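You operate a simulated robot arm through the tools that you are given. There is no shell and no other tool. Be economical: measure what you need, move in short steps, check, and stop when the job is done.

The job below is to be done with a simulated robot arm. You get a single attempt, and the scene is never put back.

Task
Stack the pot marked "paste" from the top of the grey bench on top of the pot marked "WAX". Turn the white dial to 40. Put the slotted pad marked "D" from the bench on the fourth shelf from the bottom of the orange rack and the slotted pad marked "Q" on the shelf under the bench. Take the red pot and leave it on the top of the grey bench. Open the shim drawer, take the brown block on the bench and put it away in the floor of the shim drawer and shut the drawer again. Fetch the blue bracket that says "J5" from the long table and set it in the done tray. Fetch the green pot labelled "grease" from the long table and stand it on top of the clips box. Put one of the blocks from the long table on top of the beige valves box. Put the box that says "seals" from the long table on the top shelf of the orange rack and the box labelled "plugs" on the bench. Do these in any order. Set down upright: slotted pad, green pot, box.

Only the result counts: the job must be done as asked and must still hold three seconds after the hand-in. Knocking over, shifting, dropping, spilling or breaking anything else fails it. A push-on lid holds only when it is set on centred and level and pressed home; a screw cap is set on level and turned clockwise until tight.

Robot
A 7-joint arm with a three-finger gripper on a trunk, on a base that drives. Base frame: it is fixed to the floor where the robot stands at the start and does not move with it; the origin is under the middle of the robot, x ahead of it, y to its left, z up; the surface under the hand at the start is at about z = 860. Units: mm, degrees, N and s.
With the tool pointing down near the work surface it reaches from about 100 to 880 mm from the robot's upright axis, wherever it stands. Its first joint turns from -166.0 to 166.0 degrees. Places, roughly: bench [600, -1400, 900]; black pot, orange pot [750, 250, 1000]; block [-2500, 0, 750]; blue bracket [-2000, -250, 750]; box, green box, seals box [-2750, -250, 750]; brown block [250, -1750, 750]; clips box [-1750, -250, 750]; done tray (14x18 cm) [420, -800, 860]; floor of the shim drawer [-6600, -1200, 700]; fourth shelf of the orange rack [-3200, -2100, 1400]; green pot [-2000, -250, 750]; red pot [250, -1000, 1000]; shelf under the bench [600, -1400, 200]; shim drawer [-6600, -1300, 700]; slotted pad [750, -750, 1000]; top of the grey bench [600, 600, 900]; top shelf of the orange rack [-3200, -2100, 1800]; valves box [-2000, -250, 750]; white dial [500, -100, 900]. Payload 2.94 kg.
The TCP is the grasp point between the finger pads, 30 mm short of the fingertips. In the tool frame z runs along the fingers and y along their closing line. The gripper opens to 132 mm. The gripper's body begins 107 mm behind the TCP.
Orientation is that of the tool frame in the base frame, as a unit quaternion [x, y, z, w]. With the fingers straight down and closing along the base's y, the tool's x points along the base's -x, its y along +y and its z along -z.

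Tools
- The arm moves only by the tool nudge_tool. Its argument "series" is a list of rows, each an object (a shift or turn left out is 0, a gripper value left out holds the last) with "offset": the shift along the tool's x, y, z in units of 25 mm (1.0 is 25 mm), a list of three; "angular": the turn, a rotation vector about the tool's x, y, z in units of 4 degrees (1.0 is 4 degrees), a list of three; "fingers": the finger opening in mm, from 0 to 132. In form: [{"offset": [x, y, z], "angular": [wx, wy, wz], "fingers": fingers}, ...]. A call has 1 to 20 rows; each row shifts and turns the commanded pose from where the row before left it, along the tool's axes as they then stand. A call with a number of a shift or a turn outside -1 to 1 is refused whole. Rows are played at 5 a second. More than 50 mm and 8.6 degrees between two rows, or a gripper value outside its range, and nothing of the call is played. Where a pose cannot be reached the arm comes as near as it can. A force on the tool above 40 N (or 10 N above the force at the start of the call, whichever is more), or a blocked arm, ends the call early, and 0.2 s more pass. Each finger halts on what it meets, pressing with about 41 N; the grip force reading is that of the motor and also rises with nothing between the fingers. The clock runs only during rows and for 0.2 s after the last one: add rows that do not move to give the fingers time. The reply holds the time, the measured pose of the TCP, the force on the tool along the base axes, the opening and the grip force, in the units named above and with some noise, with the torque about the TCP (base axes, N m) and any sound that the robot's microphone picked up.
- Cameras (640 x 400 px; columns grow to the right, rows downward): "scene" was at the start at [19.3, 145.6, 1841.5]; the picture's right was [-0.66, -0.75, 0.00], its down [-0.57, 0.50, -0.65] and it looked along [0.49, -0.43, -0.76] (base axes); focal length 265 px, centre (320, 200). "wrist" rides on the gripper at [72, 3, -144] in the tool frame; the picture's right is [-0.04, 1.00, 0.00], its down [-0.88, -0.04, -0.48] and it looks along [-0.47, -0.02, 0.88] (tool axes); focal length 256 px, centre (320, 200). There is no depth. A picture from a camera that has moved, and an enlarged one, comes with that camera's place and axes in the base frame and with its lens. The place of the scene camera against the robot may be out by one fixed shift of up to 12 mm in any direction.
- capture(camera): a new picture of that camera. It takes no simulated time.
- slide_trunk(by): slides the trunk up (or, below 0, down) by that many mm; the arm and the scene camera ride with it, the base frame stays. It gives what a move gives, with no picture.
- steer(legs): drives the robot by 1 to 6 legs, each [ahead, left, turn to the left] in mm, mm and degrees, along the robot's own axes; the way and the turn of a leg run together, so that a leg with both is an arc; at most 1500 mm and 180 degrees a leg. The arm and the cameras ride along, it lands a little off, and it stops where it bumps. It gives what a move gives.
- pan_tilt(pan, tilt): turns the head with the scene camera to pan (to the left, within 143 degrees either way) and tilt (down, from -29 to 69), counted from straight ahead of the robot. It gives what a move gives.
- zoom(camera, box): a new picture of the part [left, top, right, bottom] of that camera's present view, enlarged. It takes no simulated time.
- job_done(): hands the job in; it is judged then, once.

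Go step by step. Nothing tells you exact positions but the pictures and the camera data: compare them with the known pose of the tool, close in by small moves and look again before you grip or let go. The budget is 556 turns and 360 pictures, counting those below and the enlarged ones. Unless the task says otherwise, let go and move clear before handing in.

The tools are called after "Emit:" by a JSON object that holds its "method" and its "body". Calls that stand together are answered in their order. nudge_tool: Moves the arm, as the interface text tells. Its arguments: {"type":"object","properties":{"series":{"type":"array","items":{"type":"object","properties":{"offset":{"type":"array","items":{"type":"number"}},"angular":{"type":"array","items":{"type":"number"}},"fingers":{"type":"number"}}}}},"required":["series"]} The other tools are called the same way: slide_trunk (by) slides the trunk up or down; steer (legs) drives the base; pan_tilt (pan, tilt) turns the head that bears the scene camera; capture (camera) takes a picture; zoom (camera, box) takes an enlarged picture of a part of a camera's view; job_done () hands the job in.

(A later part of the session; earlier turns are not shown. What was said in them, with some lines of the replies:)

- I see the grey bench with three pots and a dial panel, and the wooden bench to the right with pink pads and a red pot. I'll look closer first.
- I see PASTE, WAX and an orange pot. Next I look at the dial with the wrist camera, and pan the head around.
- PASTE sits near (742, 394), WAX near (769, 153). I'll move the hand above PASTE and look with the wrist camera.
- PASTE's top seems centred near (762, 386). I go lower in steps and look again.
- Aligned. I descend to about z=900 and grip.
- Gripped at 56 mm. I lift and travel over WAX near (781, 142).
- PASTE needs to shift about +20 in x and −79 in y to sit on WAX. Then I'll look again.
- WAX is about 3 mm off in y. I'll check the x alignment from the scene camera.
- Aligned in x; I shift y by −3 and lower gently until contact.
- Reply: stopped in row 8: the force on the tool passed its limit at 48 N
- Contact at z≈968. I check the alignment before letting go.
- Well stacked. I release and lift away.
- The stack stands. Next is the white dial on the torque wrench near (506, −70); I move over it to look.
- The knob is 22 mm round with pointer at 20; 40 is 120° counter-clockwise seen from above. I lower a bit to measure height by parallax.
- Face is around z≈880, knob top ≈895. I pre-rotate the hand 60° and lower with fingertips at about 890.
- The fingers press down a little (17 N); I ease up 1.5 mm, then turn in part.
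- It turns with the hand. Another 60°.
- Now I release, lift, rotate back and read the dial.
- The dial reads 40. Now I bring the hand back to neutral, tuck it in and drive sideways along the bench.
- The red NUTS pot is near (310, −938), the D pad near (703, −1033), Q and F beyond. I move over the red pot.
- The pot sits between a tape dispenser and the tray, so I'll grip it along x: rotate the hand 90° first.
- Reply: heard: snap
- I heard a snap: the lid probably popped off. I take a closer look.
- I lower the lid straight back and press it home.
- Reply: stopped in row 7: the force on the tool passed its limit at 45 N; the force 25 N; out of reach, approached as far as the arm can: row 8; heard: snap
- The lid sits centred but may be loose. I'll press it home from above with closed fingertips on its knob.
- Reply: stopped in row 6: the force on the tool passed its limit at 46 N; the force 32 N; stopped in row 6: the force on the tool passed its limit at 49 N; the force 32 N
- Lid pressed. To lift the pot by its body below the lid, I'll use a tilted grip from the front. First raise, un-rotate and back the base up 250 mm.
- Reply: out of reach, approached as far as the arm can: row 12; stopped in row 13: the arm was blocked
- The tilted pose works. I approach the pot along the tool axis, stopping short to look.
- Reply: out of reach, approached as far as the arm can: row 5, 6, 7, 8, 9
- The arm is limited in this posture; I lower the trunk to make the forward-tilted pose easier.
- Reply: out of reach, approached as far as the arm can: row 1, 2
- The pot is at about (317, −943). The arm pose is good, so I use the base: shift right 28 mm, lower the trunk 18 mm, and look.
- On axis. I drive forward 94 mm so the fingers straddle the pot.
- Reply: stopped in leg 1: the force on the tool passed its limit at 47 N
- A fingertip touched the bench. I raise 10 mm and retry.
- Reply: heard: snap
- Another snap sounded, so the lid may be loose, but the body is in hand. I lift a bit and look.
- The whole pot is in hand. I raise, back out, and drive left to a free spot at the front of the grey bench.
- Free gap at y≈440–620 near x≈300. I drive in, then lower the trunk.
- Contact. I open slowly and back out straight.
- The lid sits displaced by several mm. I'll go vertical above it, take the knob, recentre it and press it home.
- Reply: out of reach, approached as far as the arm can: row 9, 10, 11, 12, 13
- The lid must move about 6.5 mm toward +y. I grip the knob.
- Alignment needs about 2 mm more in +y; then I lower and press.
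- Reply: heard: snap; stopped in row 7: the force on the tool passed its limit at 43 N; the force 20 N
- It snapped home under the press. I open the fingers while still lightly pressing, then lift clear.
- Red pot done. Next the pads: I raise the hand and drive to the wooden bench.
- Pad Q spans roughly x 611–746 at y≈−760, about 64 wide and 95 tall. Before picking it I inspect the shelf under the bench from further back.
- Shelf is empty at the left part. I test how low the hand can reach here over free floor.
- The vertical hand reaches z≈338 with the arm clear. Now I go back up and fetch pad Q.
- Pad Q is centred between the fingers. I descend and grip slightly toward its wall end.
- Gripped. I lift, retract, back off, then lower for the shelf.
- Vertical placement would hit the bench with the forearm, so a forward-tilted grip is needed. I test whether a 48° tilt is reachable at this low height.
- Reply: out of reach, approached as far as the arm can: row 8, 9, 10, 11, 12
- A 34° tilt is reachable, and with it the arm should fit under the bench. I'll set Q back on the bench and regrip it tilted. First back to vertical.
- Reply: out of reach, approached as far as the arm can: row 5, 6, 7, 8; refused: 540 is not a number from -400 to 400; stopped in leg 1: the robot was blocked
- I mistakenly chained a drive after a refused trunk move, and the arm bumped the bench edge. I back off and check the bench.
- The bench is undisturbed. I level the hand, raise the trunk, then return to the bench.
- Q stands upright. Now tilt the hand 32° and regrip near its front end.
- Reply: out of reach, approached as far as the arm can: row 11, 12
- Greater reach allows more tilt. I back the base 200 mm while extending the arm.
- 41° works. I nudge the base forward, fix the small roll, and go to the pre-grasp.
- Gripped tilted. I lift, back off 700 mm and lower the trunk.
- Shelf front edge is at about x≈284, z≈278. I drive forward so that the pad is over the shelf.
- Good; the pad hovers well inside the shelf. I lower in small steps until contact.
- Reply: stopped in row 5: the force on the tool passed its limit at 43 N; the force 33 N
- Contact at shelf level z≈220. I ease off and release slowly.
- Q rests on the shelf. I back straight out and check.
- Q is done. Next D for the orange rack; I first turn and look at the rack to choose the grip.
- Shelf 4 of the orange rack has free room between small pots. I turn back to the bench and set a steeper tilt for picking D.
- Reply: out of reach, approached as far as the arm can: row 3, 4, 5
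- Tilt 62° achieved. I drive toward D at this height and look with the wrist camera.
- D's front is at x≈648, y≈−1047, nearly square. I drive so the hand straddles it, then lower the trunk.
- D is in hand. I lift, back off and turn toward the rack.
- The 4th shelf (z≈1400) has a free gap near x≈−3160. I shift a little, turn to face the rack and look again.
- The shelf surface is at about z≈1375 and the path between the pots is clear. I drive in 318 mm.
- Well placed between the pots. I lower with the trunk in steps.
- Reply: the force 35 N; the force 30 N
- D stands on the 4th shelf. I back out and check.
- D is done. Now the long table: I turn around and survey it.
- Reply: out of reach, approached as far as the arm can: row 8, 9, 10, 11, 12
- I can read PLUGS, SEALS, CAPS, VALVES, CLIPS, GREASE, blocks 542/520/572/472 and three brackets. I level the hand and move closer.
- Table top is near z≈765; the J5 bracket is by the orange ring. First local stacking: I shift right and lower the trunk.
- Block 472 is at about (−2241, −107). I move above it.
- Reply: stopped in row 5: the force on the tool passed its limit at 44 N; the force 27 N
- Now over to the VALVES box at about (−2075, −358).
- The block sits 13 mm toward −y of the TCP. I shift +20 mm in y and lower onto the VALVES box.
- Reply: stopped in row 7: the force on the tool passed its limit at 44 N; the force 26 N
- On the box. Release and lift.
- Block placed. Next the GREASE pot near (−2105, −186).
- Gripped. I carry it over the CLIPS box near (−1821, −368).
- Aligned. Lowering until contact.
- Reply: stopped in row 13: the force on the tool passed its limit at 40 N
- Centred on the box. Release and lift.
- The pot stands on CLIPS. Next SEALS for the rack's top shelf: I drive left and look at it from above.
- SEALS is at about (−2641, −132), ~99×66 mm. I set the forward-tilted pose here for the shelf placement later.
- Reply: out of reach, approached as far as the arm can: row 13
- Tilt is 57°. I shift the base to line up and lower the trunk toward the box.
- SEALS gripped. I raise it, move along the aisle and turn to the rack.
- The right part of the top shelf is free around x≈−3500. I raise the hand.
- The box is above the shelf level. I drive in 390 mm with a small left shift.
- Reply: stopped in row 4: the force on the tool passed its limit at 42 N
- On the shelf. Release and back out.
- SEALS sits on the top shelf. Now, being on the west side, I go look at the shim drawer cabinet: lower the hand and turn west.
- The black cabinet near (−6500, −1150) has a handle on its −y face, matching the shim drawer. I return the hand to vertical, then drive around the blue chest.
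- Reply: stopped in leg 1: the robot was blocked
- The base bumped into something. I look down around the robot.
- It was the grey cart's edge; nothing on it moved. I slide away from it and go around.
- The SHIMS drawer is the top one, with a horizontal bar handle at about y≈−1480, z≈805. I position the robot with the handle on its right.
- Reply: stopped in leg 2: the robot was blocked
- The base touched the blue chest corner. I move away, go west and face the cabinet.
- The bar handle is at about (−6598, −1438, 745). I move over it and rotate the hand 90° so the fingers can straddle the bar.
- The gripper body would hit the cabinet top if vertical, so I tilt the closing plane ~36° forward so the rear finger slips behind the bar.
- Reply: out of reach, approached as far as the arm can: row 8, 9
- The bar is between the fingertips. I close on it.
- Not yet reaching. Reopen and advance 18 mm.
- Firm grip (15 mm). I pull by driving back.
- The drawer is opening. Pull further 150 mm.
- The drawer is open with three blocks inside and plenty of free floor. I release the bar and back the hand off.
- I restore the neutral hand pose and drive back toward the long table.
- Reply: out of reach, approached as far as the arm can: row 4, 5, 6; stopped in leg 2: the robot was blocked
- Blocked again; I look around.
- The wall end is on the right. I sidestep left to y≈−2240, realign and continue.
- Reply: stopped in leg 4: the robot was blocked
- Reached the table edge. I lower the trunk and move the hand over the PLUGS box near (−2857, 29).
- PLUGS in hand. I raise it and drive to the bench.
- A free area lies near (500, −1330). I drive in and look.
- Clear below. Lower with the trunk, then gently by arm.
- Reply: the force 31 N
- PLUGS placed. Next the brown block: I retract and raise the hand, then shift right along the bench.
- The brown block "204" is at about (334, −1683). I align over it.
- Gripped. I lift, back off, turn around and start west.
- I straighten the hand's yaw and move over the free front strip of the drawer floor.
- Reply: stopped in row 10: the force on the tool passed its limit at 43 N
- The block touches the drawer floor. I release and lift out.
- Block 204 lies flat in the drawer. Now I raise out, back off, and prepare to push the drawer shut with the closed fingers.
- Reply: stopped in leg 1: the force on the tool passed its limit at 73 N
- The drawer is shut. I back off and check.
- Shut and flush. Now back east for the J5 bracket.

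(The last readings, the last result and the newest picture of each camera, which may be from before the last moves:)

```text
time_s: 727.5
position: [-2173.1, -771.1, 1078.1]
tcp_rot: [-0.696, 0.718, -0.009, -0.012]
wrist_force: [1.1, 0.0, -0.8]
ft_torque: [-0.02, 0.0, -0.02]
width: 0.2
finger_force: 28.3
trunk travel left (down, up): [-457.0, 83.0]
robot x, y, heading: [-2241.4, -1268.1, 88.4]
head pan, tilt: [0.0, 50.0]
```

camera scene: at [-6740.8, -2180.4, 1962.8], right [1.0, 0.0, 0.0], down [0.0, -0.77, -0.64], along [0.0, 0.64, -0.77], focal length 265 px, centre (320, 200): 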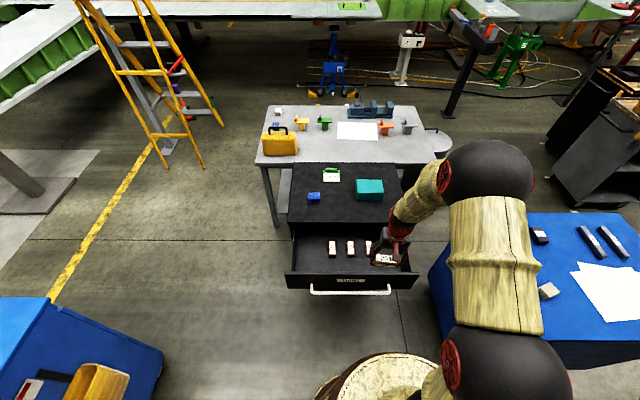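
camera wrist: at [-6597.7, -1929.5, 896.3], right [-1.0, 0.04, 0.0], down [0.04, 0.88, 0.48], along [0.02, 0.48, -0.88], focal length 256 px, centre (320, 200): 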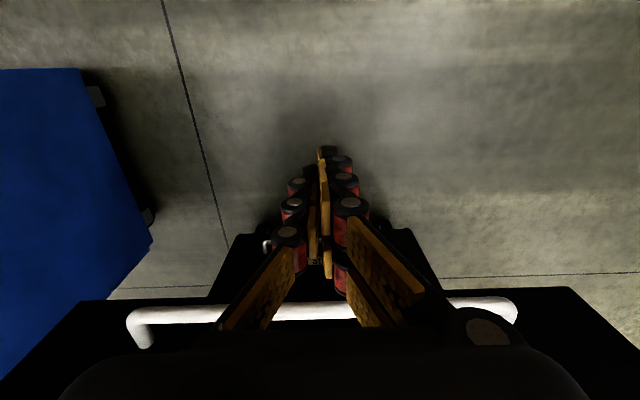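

Emit:
{"method": "steer", "body": {"legs": [[495, 0, 1.6]]}}

Emit:
{"method": "slide_trunk", "body": {"by": -100}}

Emit:
{"method": "nudge_tool", "body": {"series": [{"angular": [0.1, 0.35, 0], "fingers": 60}, {"offset": [-1, 0.2, 0]}, {"offset": [-1, 0.2, 0]}, {"offset": [-1, 0.2, 0]}, {"offset": [-1, 0.2, 0]}, {"offset": [-1, 0.2, 0]}, {"offset": [-1, 0.2, 0]}, {"offset": [-1, 0.2, 0]}, {"offset": [-1, 0.2, 0]}, {"offset": [-1, 0.2, 0]}, {"offset": [-1, 0.2, 0]}, {}]}}

Emit:
{"method": "capture", "body": {"camera": "wrist"}}

Emit:
{"method": "capture", "body": {"camera": "scene"}}

```text
time_s: 730.4
position: [-2183.6, -271.9, 1076.6]
tcp_rot: [0.709, -0.705, 0.009, 0.012]
wrist_force: [0.0, 0.7, -0.3]
ft_torque: [-0.05, 0.01, 0.02]
width: 0.0
finger_force: 28.7
trunk travel left (down, up): [-457.0, 83.0]
robot x, y, heading: [-2237.0, -769.8, 90.5]
head pan, tilt: [0.0, 50.0]
```

```text
time_s: 731.7
position: [-2183.4, -271.9, 978.7]
tcp_rot: [0.709, -0.706, 0.008, 0.011]
wrist_force: [-0.1, 0.4, -0.2]
ft_torque: [0.02, 0.0, 0.0]
width: 0.2
finger_force: 28.6
trunk travel left (down, up): [-357.0, 183.0]
robot x, y, heading: [-2237.1, -769.6, 90.4]
head pan, tilt: [0.0, 50.0]
```

```text
time_s: 734.3
position: [-2234.3, -22.5, 965.4]
tcp_rot: [0.709, -0.705, 0.021, 0.018]
wrist_force: [0.2, 0.3, 0.0]
ft_torque: [0.0, -0.02, -0.04]
width: 60.1
finger_force: 0.0
trunk travel left (down, up): [-357.0, 183.0]
robot x, y, heading: [-2234.3, -769.0, 90.2]
head pan, tilt: [0.0, 50.0]
```

```text
95 pictures are left
camera wrist: at [-2237.1, -85.8, 1111.8], right [-1.0, 0.04, -0.01], down [0.03, 0.9, 0.43], along [0.02, 0.43, -0.9], focal length 256 px, centre (320, 200)
```

wrist: 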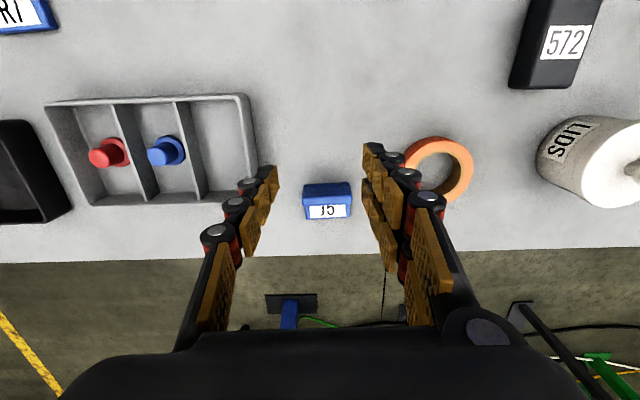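

```text
94 pictures are left
camera scene: at [-2435.8, -715.8, 1847.8], right [1.0, 0.01, 0.0], down [0.0, -0.77, -0.64], along [0.0, 0.64, -0.77], focal length 265 px, centre (320, 200)
```

scene: 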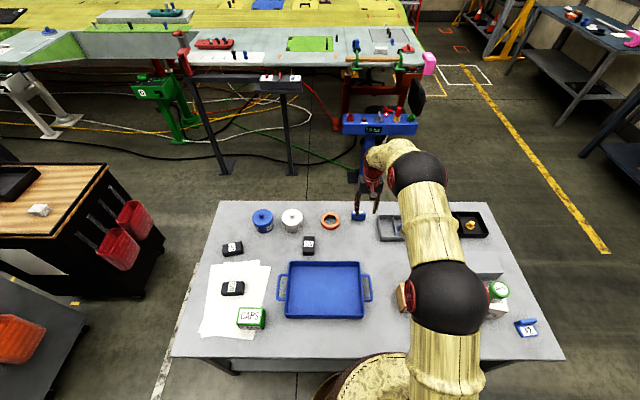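

Emit:
{"method": "nudge_tool", "body": {"series": [{"angular": [-0.06, -0.79, 0]}, {}]}}

Emit:
{"method": "zoom", "body": {"camera": "wrist", "box": [260, 130, 390, 250]}}

Emit:
{"method": "zoom", "body": {"camera": "scene", "box": [320, 190, 400, 240]}}

```text
time_s: 734.9
position: [-2234.8, -23.1, 963.7]
tcp_rot: [0.709, -0.705, -0.001, 0.0]
wrist_force: [0.1, 0.9, 0.2]
ft_torque: [0.02, 0.0, -0.01]
width: 60.1
finger_force: 0.0
trunk travel left (down, up): [-357.0, 183.0]
robot x, y, heading: [-2238.4, -766.4, 90.2]
head pan, tilt: [0.0, 50.0]
```

```text
3.33 times, centred on (325, 190) of wrist
camera zoom: at [-2236.3, -93.9, 1107.4], right [-1.0, 0.04, 0.0], down [0.03, 0.88, 0.48], along [0.02, 0.48, -0.88], focal length 853 px, centre (303, 233)
```

zoom: 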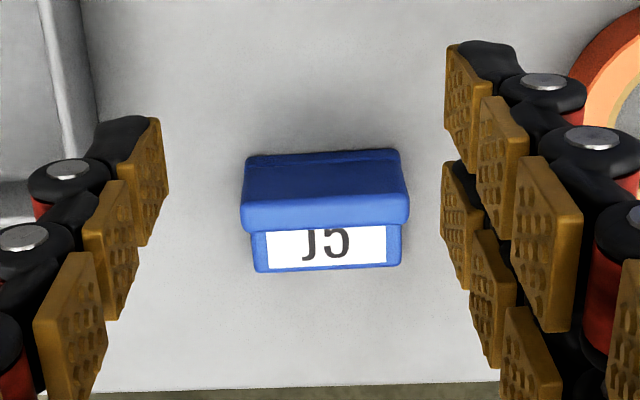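

```text
8.00 times, centred on (360, 215) of scene
camera zoom: at [-2435.8, -715.6, 1847.8], right [1.0, 0.01, 0.0], down [0.0, -0.77, -0.64], along [0.0, 0.64, -0.77], focal length 2120 px, centre (0, 80)
```

zoom: 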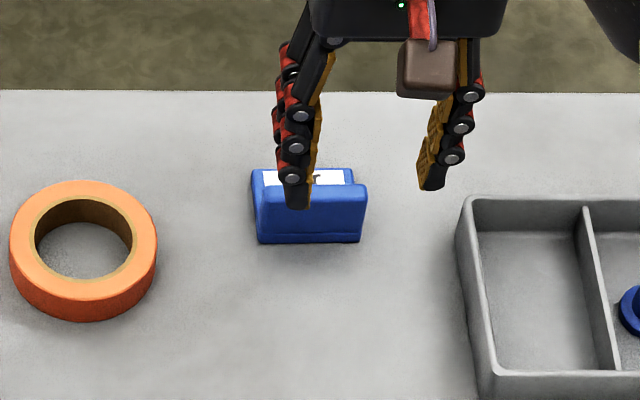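

Label J5 confirmed. I move over it and descend.

Emit:
{"method": "nudge_tool", "body": {"series": [{"offset": [-0.75, 0.03, 0.5], "fingers": 92}, {"offset": [-0.75, 0.03, 0.5]}, {"offset": [-0.75, 0.03, 0.8]}, {"offset": [-0.75, 0.03, 0.8]}, {}]}}

Emit:
{"method": "capture", "body": {"camera": "wrist"}}

```text
time_s: 736.1
position: [-2238.2, 52.5, 898.7]
tcp_rot: [0.71, -0.704, -0.001, 0.0]
wrist_force: [0.0, 0.0, 0.3]
ft_torque: [0.01, -0.01, 0.0]
width: 92.0
finger_force: 0.0
trunk travel left (down, up): [-357.0, 183.0]
robot x, y, heading: [-2235.3, -769.9, 90.4]
head pan, tilt: [0.0, 50.0]
```

```text
91 pictures are left
camera wrist: at [-2240.3, -18.0, 1042.8], right [-1.0, 0.04, 0.0], down [0.03, 0.88, 0.48], along [0.02, 0.48, -0.88], focal length 256 px, centre (320, 200)
```

wrist: 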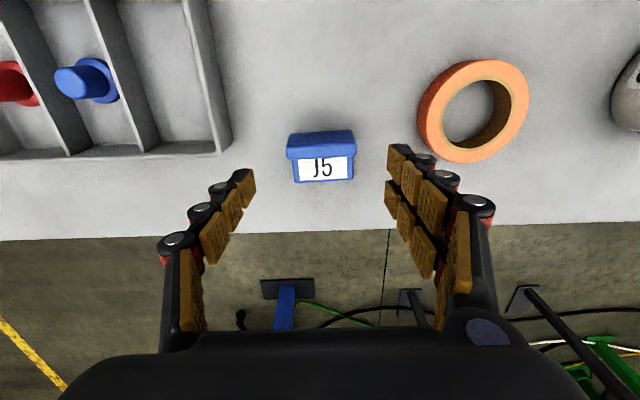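

Emit:
{"method": "nudge_tool", "body": {"series": [{"offset": [0, 0, 0.9]}, {"offset": [0, 0, 0.9]}, {"offset": [0, 0, 0.9]}, {"offset": [0, 0, 0.65]}, {}, {"fingers": 45}, {}, {}, {}]}}

Emit:
{"method": "capture", "body": {"camera": "wrist"}}

```text
time_s: 738.1
position: [-2237.8, 53.5, 816.0]
tcp_rot: [0.709, -0.705, -0.001, 0.0]
wrist_force: [0.3, -0.5, 1.9]
ft_torque: [0.04, -0.06, 0.04]
width: 63.0
finger_force: 34.5
trunk travel left (down, up): [-357.0, 183.0]
robot x, y, heading: [-2237.1, -769.7, 90.5]
head pan, tilt: [0.0, 50.0]
```

```text
90 pictures are left
camera wrist: at [-2240.3, -17.8, 958.9], right [-1.0, 0.04, 0.0], down [0.03, 0.88, 0.48], along [0.02, 0.48, -0.88], focal length 256 px, centre (320, 200)
```

wrist: 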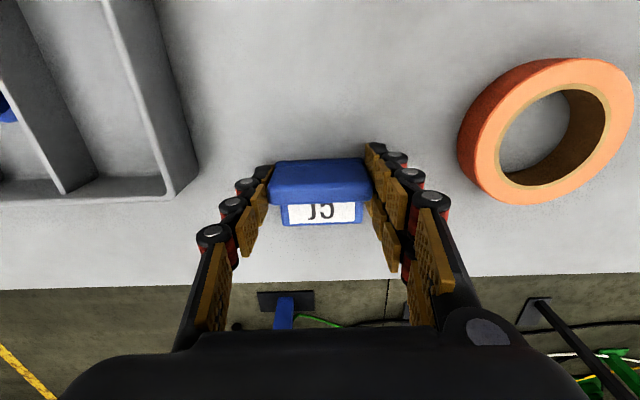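

Gripped. I lift, retract and drive to the done tray.

Emit:
{"method": "nudge_tool", "body": {"series": [{"offset": [0, 0, -0.6]}, {"offset": [0, 0, -1]}, {"offset": [0, 0, -1]}, {"offset": [0, 0, -1]}, {"offset": [0, 0, -1]}, {"offset": [0, 0, -1]}, {"offset": [1, 0, 0]}, {"offset": [1, 0, 0]}, {"offset": [1, 0, 0]}, {"offset": [1, 0, 0]}, {"offset": [1, 0, 0]}, {"offset": [1, 0, 0]}, {"offset": [1, 0, 0]}, {"offset": [1, 0, 0]}, {}]}}

Emit:
{"method": "slide_trunk", "body": {"by": 130}}

Emit:
{"method": "steer", "body": {"legs": [[-380, 0, 0], [0, 0, -90], [1400, 0, 0]]}}

```text
time_s: 741.3
position: [-2237.2, -148.6, 955.6]
tcp_rot: [0.709, -0.705, -0.001, 0.0]
wrist_force: [0.2, 0.6, -1.1]
ft_torque: [-0.03, 0.0, 0.02]
width: 63.2
finger_force: 41.0
trunk travel left (down, up): [-357.0, 183.0]
robot x, y, heading: [-2234.9, -769.9, 90.4]
head pan, tilt: [0.0, 50.0]
```

```text
time_s: 742.9
position: [-2237.1, -147.8, 1086.0]
tcp_rot: [0.709, -0.705, -0.001, -0.001]
wrist_force: [0.1, 0.0, -1.1]
ft_torque: [-0.03, -0.01, -0.02]
width: 63.1
finger_force: 41.1
trunk travel left (down, up): [-487.0, 53.0]
robot x, y, heading: [-2238.2, -767.6, 90.2]
head pan, tilt: [0.0, 50.0]
```

```text
time_s: 755.8
position: [-190.2, -1153.0, 1086.3]
tcp_rot: [0.001, 1.0, 0.001, 0.001]
wrist_force: [1.2, 0.2, -0.9]
ft_torque: [-0.01, 0.01, 0.03]
width: 63.2
finger_force: 41.1
trunk travel left (down, up): [-487.0, 53.0]
robot x, y, heading: [-810.5, -1155.6, -0.2]
head pan, tilt: [0.0, 50.0]
```

Emit:
{"method": "steer", "body": {"legs": [[0, 355, 0], [570, 0, 0]]}}

Emit:
{"method": "capture", "body": {"camera": "wrist"}}

Emit:
{"method": "capture", "body": {"camera": "scene"}}

```text
time_s: 761.0
position: [394.3, -800.5, 1086.9]
tcp_rot: [0.003, 1.0, 0.001, 0.0]
wrist_force: [0.0, 0.0, -1.2]
ft_torque: [-0.01, 0.02, -0.01]
width: 63.2
finger_force: 40.5
trunk travel left (down, up): [-487.0, 53.0]
robot x, y, heading: [-228.3, -794.2, -0.5]
head pan, tilt: [0.0, 50.0]
```

```text
89 pictures are left
camera wrist: at [323.4, -794.6, 1229.4], right [0.05, 1.0, 0.0], down [0.88, -0.04, 0.48], along [0.48, -0.02, -0.88], focal length 256 px, centre (320, 200)
```

wrist: 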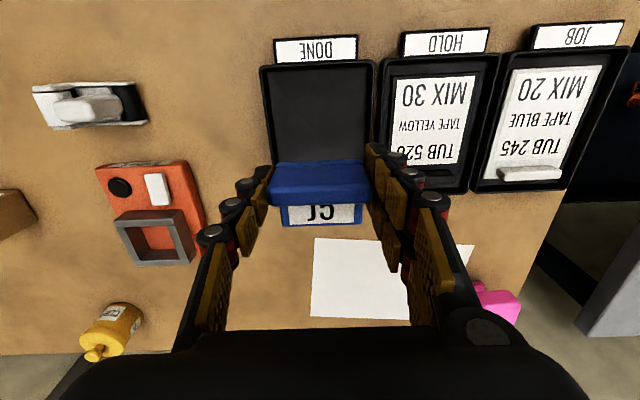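

```text
88 pictures are left
camera scene: at [-186.0, -597.0, 1977.7], right [-0.01, -1.0, 0.0], down [-0.77, 0.0, -0.64], along [0.64, 0.0, -0.77], focal length 265 px, centre (320, 200)
```

scene: 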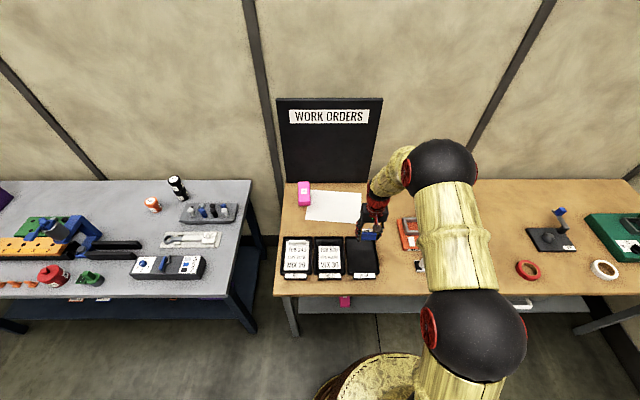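

The tray is centred at about (418, −800). I adjust and lower into it.

Emit:
{"method": "nudge_tool", "body": {"series": [{"offset": [-0.5, 0, 0]}, {}]}}

Emit:
{"method": "slide_trunk", "body": {"by": -160}}

Emit:
{"method": "capture", "body": {"camera": "wrist"}}

```text
time_s: 761.6
position: [405.0, -799.6, 1086.6]
tcp_rot: [0.001, 1.0, 0.001, 0.001]
wrist_force: [-0.4, 0.4, -0.8]
ft_torque: [0.03, -0.01, 0.02]
width: 63.0
finger_force: 41.1
trunk travel left (down, up): [-487.0, 53.0]
robot x, y, heading: [-227.6, -793.8, -0.2]
head pan, tilt: [0.0, 50.0]
```

```text
time_s: 763.5
position: [406.8, -800.5, 926.2]
tcp_rot: [0.003, 1.0, 0.0, 0.001]
wrist_force: [-0.5, -0.2, -1.3]
ft_torque: [-0.03, 0.01, 0.02]
width: 63.0
finger_force: 41.4
trunk travel left (down, up): [-327.0, 213.0]
robot x, y, heading: [-229.6, -793.0, -0.7]
head pan, tilt: [0.0, 50.0]
```

```text
87 pictures are left
camera wrist: at [334.7, -794.7, 1070.0], right [0.05, 1.0, 0.0], down [0.88, -0.04, 0.48], along [0.48, -0.02, -0.88], focal length 256 px, centre (320, 200)
```

wrist: 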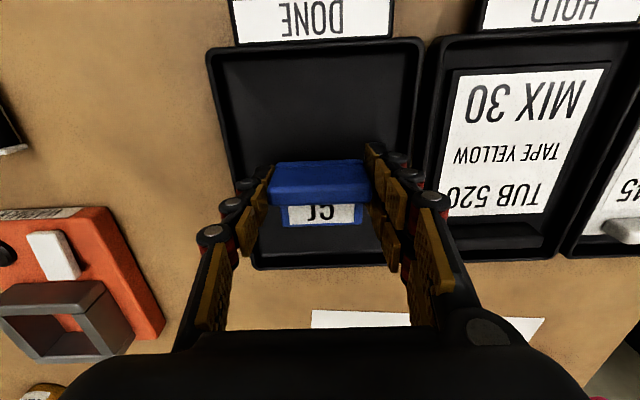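

Emit:
{"method": "nudge_tool", "body": {"series": [{"offset": [0, 0, 0.4]}, {"offset": [0, 0, 0.2]}, {"offset": [0, 0, 0.1]}, {"offset": [0, 0, 0.1]}, {"offset": [0, 0, 0.1]}, {"offset": [0, 0, 0.1]}, {"offset": [0, 0, 0.1]}, {"offset": [0, 0, 0.1]}, {"offset": [0, 0, 0.1]}, {"offset": [0, 0, 0.1]}, {"offset": [0, 0, 0.1]}]}}

Emit:
{"method": "capture", "body": {"camera": "wrist"}}

```text
time_s: 765.8
position: [409.0, -798.6, 894.2]
tcp_rot: [0.003, 1.0, 0.001, 0.004]
wrist_force: [-4.8, 1.8, 13.9]
ft_torque: [0.03, 0.3, 0.01]
width: 63.0
finger_force: 41.6
trunk travel left (down, up): [-327.0, 213.0]
robot x, y, heading: [-224.7, -796.0, -0.4]
head pan, tilt: [0.0, 50.0]
stopped in row 11: the force on the tool passed its limit at 44 N (the readings are from after the stop); the commanded pose is now the measured one
```

```text
86 pictures are left
camera wrist: at [336.6, -794.5, 1037.3], right [0.05, 1.0, 0.0], down [0.87, -0.04, 0.48], along [0.48, -0.02, -0.88], focal length 256 px, centre (320, 200)
```

wrist: 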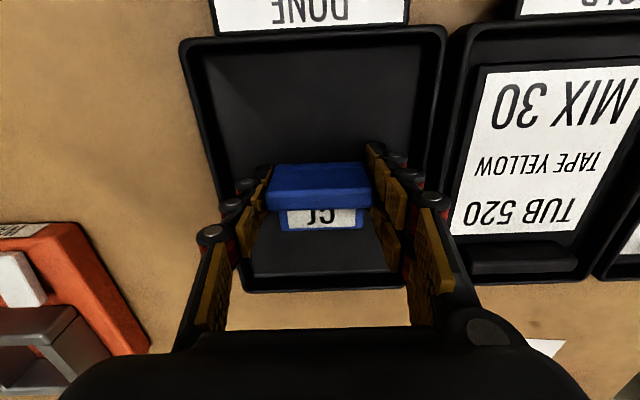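

Emit:
{"method": "nudge_tool", "body": {"series": [{"offset": [0, 0, -0.1]}, {"fingers": 70}, {"fingers": 82}, {}, {"offset": [0, 0, -0.6]}, {"offset": [0, 0, -1]}, {"offset": [0, 0, -1]}, {"offset": [0, 0, -1]}, {"offset": [0, 0, -1]}, {"offset": [0, 0, -1]}, {}]}}

Emit:
{"method": "capture", "body": {"camera": "wrist"}}

Emit:
{"method": "zoom", "body": {"camera": "scene", "box": [260, 200, 420, 300]}}

```text
time_s: 768.2
position: [409.2, -799.7, 1034.5]
tcp_rot: [0.003, 1.0, 0.001, 0.003]
wrist_force: [0.0, 0.5, 0.6]
ft_torque: [-0.03, 0.02, 0.03]
width: 82.0
finger_force: 0.1
trunk travel left (down, up): [-327.0, 213.0]
robot x, y, heading: [-225.7, -794.0, -0.4]
head pan, tilt: [0.0, 50.0]
```

```text
85 pictures are left
camera wrist: at [336.5, -794.2, 1176.4], right [0.05, 1.0, 0.0], down [0.88, -0.04, 0.48], along [0.48, -0.02, -0.88], focal length 256 px, centre (320, 200)
```

wrist: 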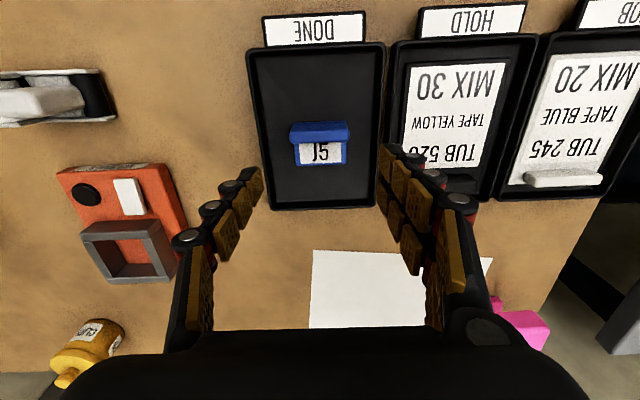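

```text
4.00 times, centred on (340, 250) of scene
camera zoom: at [-187.2, -597.0, 1817.7], right [-0.01, -1.0, 0.0], down [-0.77, 0.0, -0.64], along [0.64, 0.0, -0.77], focal length 1060 px, centre (240, 0)
```

zoom: 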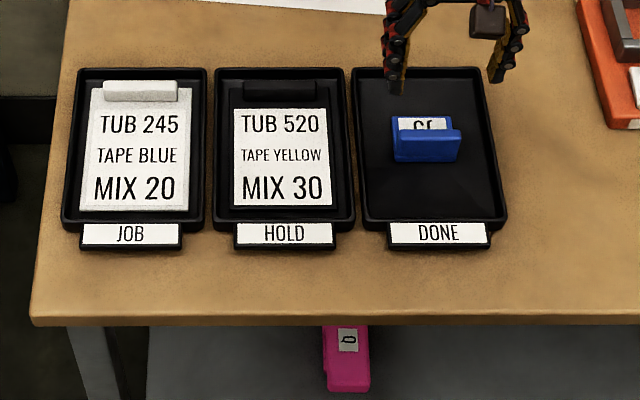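

J5 is in the done tray. I verify the dial, stack and red pot once more from closer.

Emit:
{"method": "steer", "body": {"legs": [[-200, 0, 0], [0, 900, 0]]}}

Emit:
{"method": "pan_tilt", "body": {"pan": 0, "tilt": 45}}

Emit:
{"method": "capture", "body": {"camera": "scene"}}

```text
time_s: 774.2
position: [220.7, 120.2, 1032.4]
tcp_rot: [0.007, 1.0, 0.001, 0.003]
wrist_force: [0.0, -0.1, -0.6]
ft_torque: [-0.05, -0.01, 0.0]
width: 82.1
finger_force: 0.1
trunk travel left (down, up): [-327.0, 213.0]
robot x, y, heading: [-412.0, 126.3, -0.7]
head pan, tilt: [0.0, 50.0]
```

```text
time_s: 774.9
position: [220.6, 119.9, 1034.1]
tcp_rot: [0.006, 1.0, 0.001, 0.003]
wrist_force: [0.2, -0.4, -0.5]
ft_torque: [0.01, 0.06, -0.03]
width: 82.1
finger_force: 0.1
trunk travel left (down, up): [-327.0, 213.0]
robot x, y, heading: [-415.4, 130.3, -0.5]
head pan, tilt: [0.0, 45.0]
```

```text
83 pictures are left
camera scene: at [-370.0, 326.4, 1824.6], right [-0.01, -1.0, 0.0], down [-0.71, 0.01, -0.71], along [0.71, -0.01, -0.71], focal length 265 px, centre (320, 200)
```

scene: 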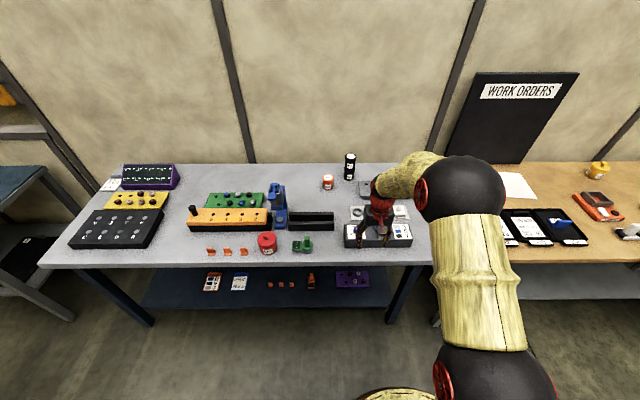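

Emit:
{"method": "steer", "body": {"legs": [[290, -190, 0.5]]}}

Emit:
{"method": "zoom", "body": {"camera": "wrist", "box": [260, 80, 380, 180]}}

Emit:
{"method": "zoom", "body": {"camera": "scene", "box": [180, 120, 340, 240]}}

```text
time_s: 777.1
position: [510.5, -66.4, 1033.1]
tcp_rot: [0.003, 1.0, 0.001, 0.003]
wrist_force: [-0.5, 0.6, 0.1]
ft_torque: [-0.01, -0.01, 0.0]
width: 82.2
finger_force: 0.1
trunk travel left (down, up): [-327.0, 213.0]
robot x, y, heading: [-122.9, -57.5, -0.4]
head pan, tilt: [0.0, 45.0]
```

```text
4.00 times, centred on (320, 130) of wrist
camera zoom: at [438.5, -60.6, 1176.0], right [0.05, 1.0, 0.0], down [0.88, -0.05, 0.48], along [0.48, -0.02, -0.88], focal length 1024 px, centre (320, 480)
```

zoom: 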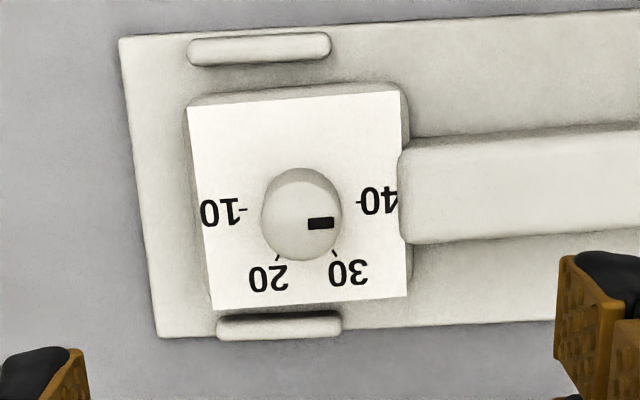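

```text
3.33 times, centred on (260, 180) of scene
camera zoom: at [-80.3, 137.2, 1824.7], right [-0.01, -1.0, 0.0], down [-0.71, 0.01, -0.71], along [0.71, 0.0, -0.71], focal length 883 px, centre (520, 267)
```

zoom: 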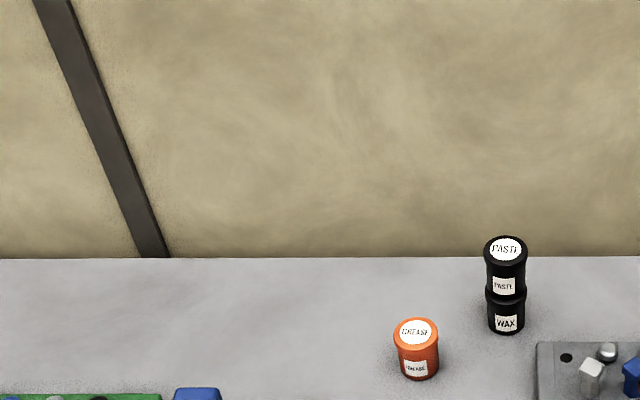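

Everything reads right: the dial points to 40 and the PASTE/WAX stack stands. The hand is clear, so I hand in.

Emit:
{"method": "job_done", "body": {}}

```text
The job is handed in.
```

I did every item on the list, checked each with the cameras, and handed the job in with the gripper empty and clear.

- **Red pot lid:** it came loose while I carried the pot. I recentred it and pressed it back on until it snapped.
- **Bumps while driving:** the base bumped a grey cart, a blue chest, a wall end and the long table's edge, and the arm bumped the front edge of the wooden bench. I saw nothing shift, though I only checked some of those spots by camera.
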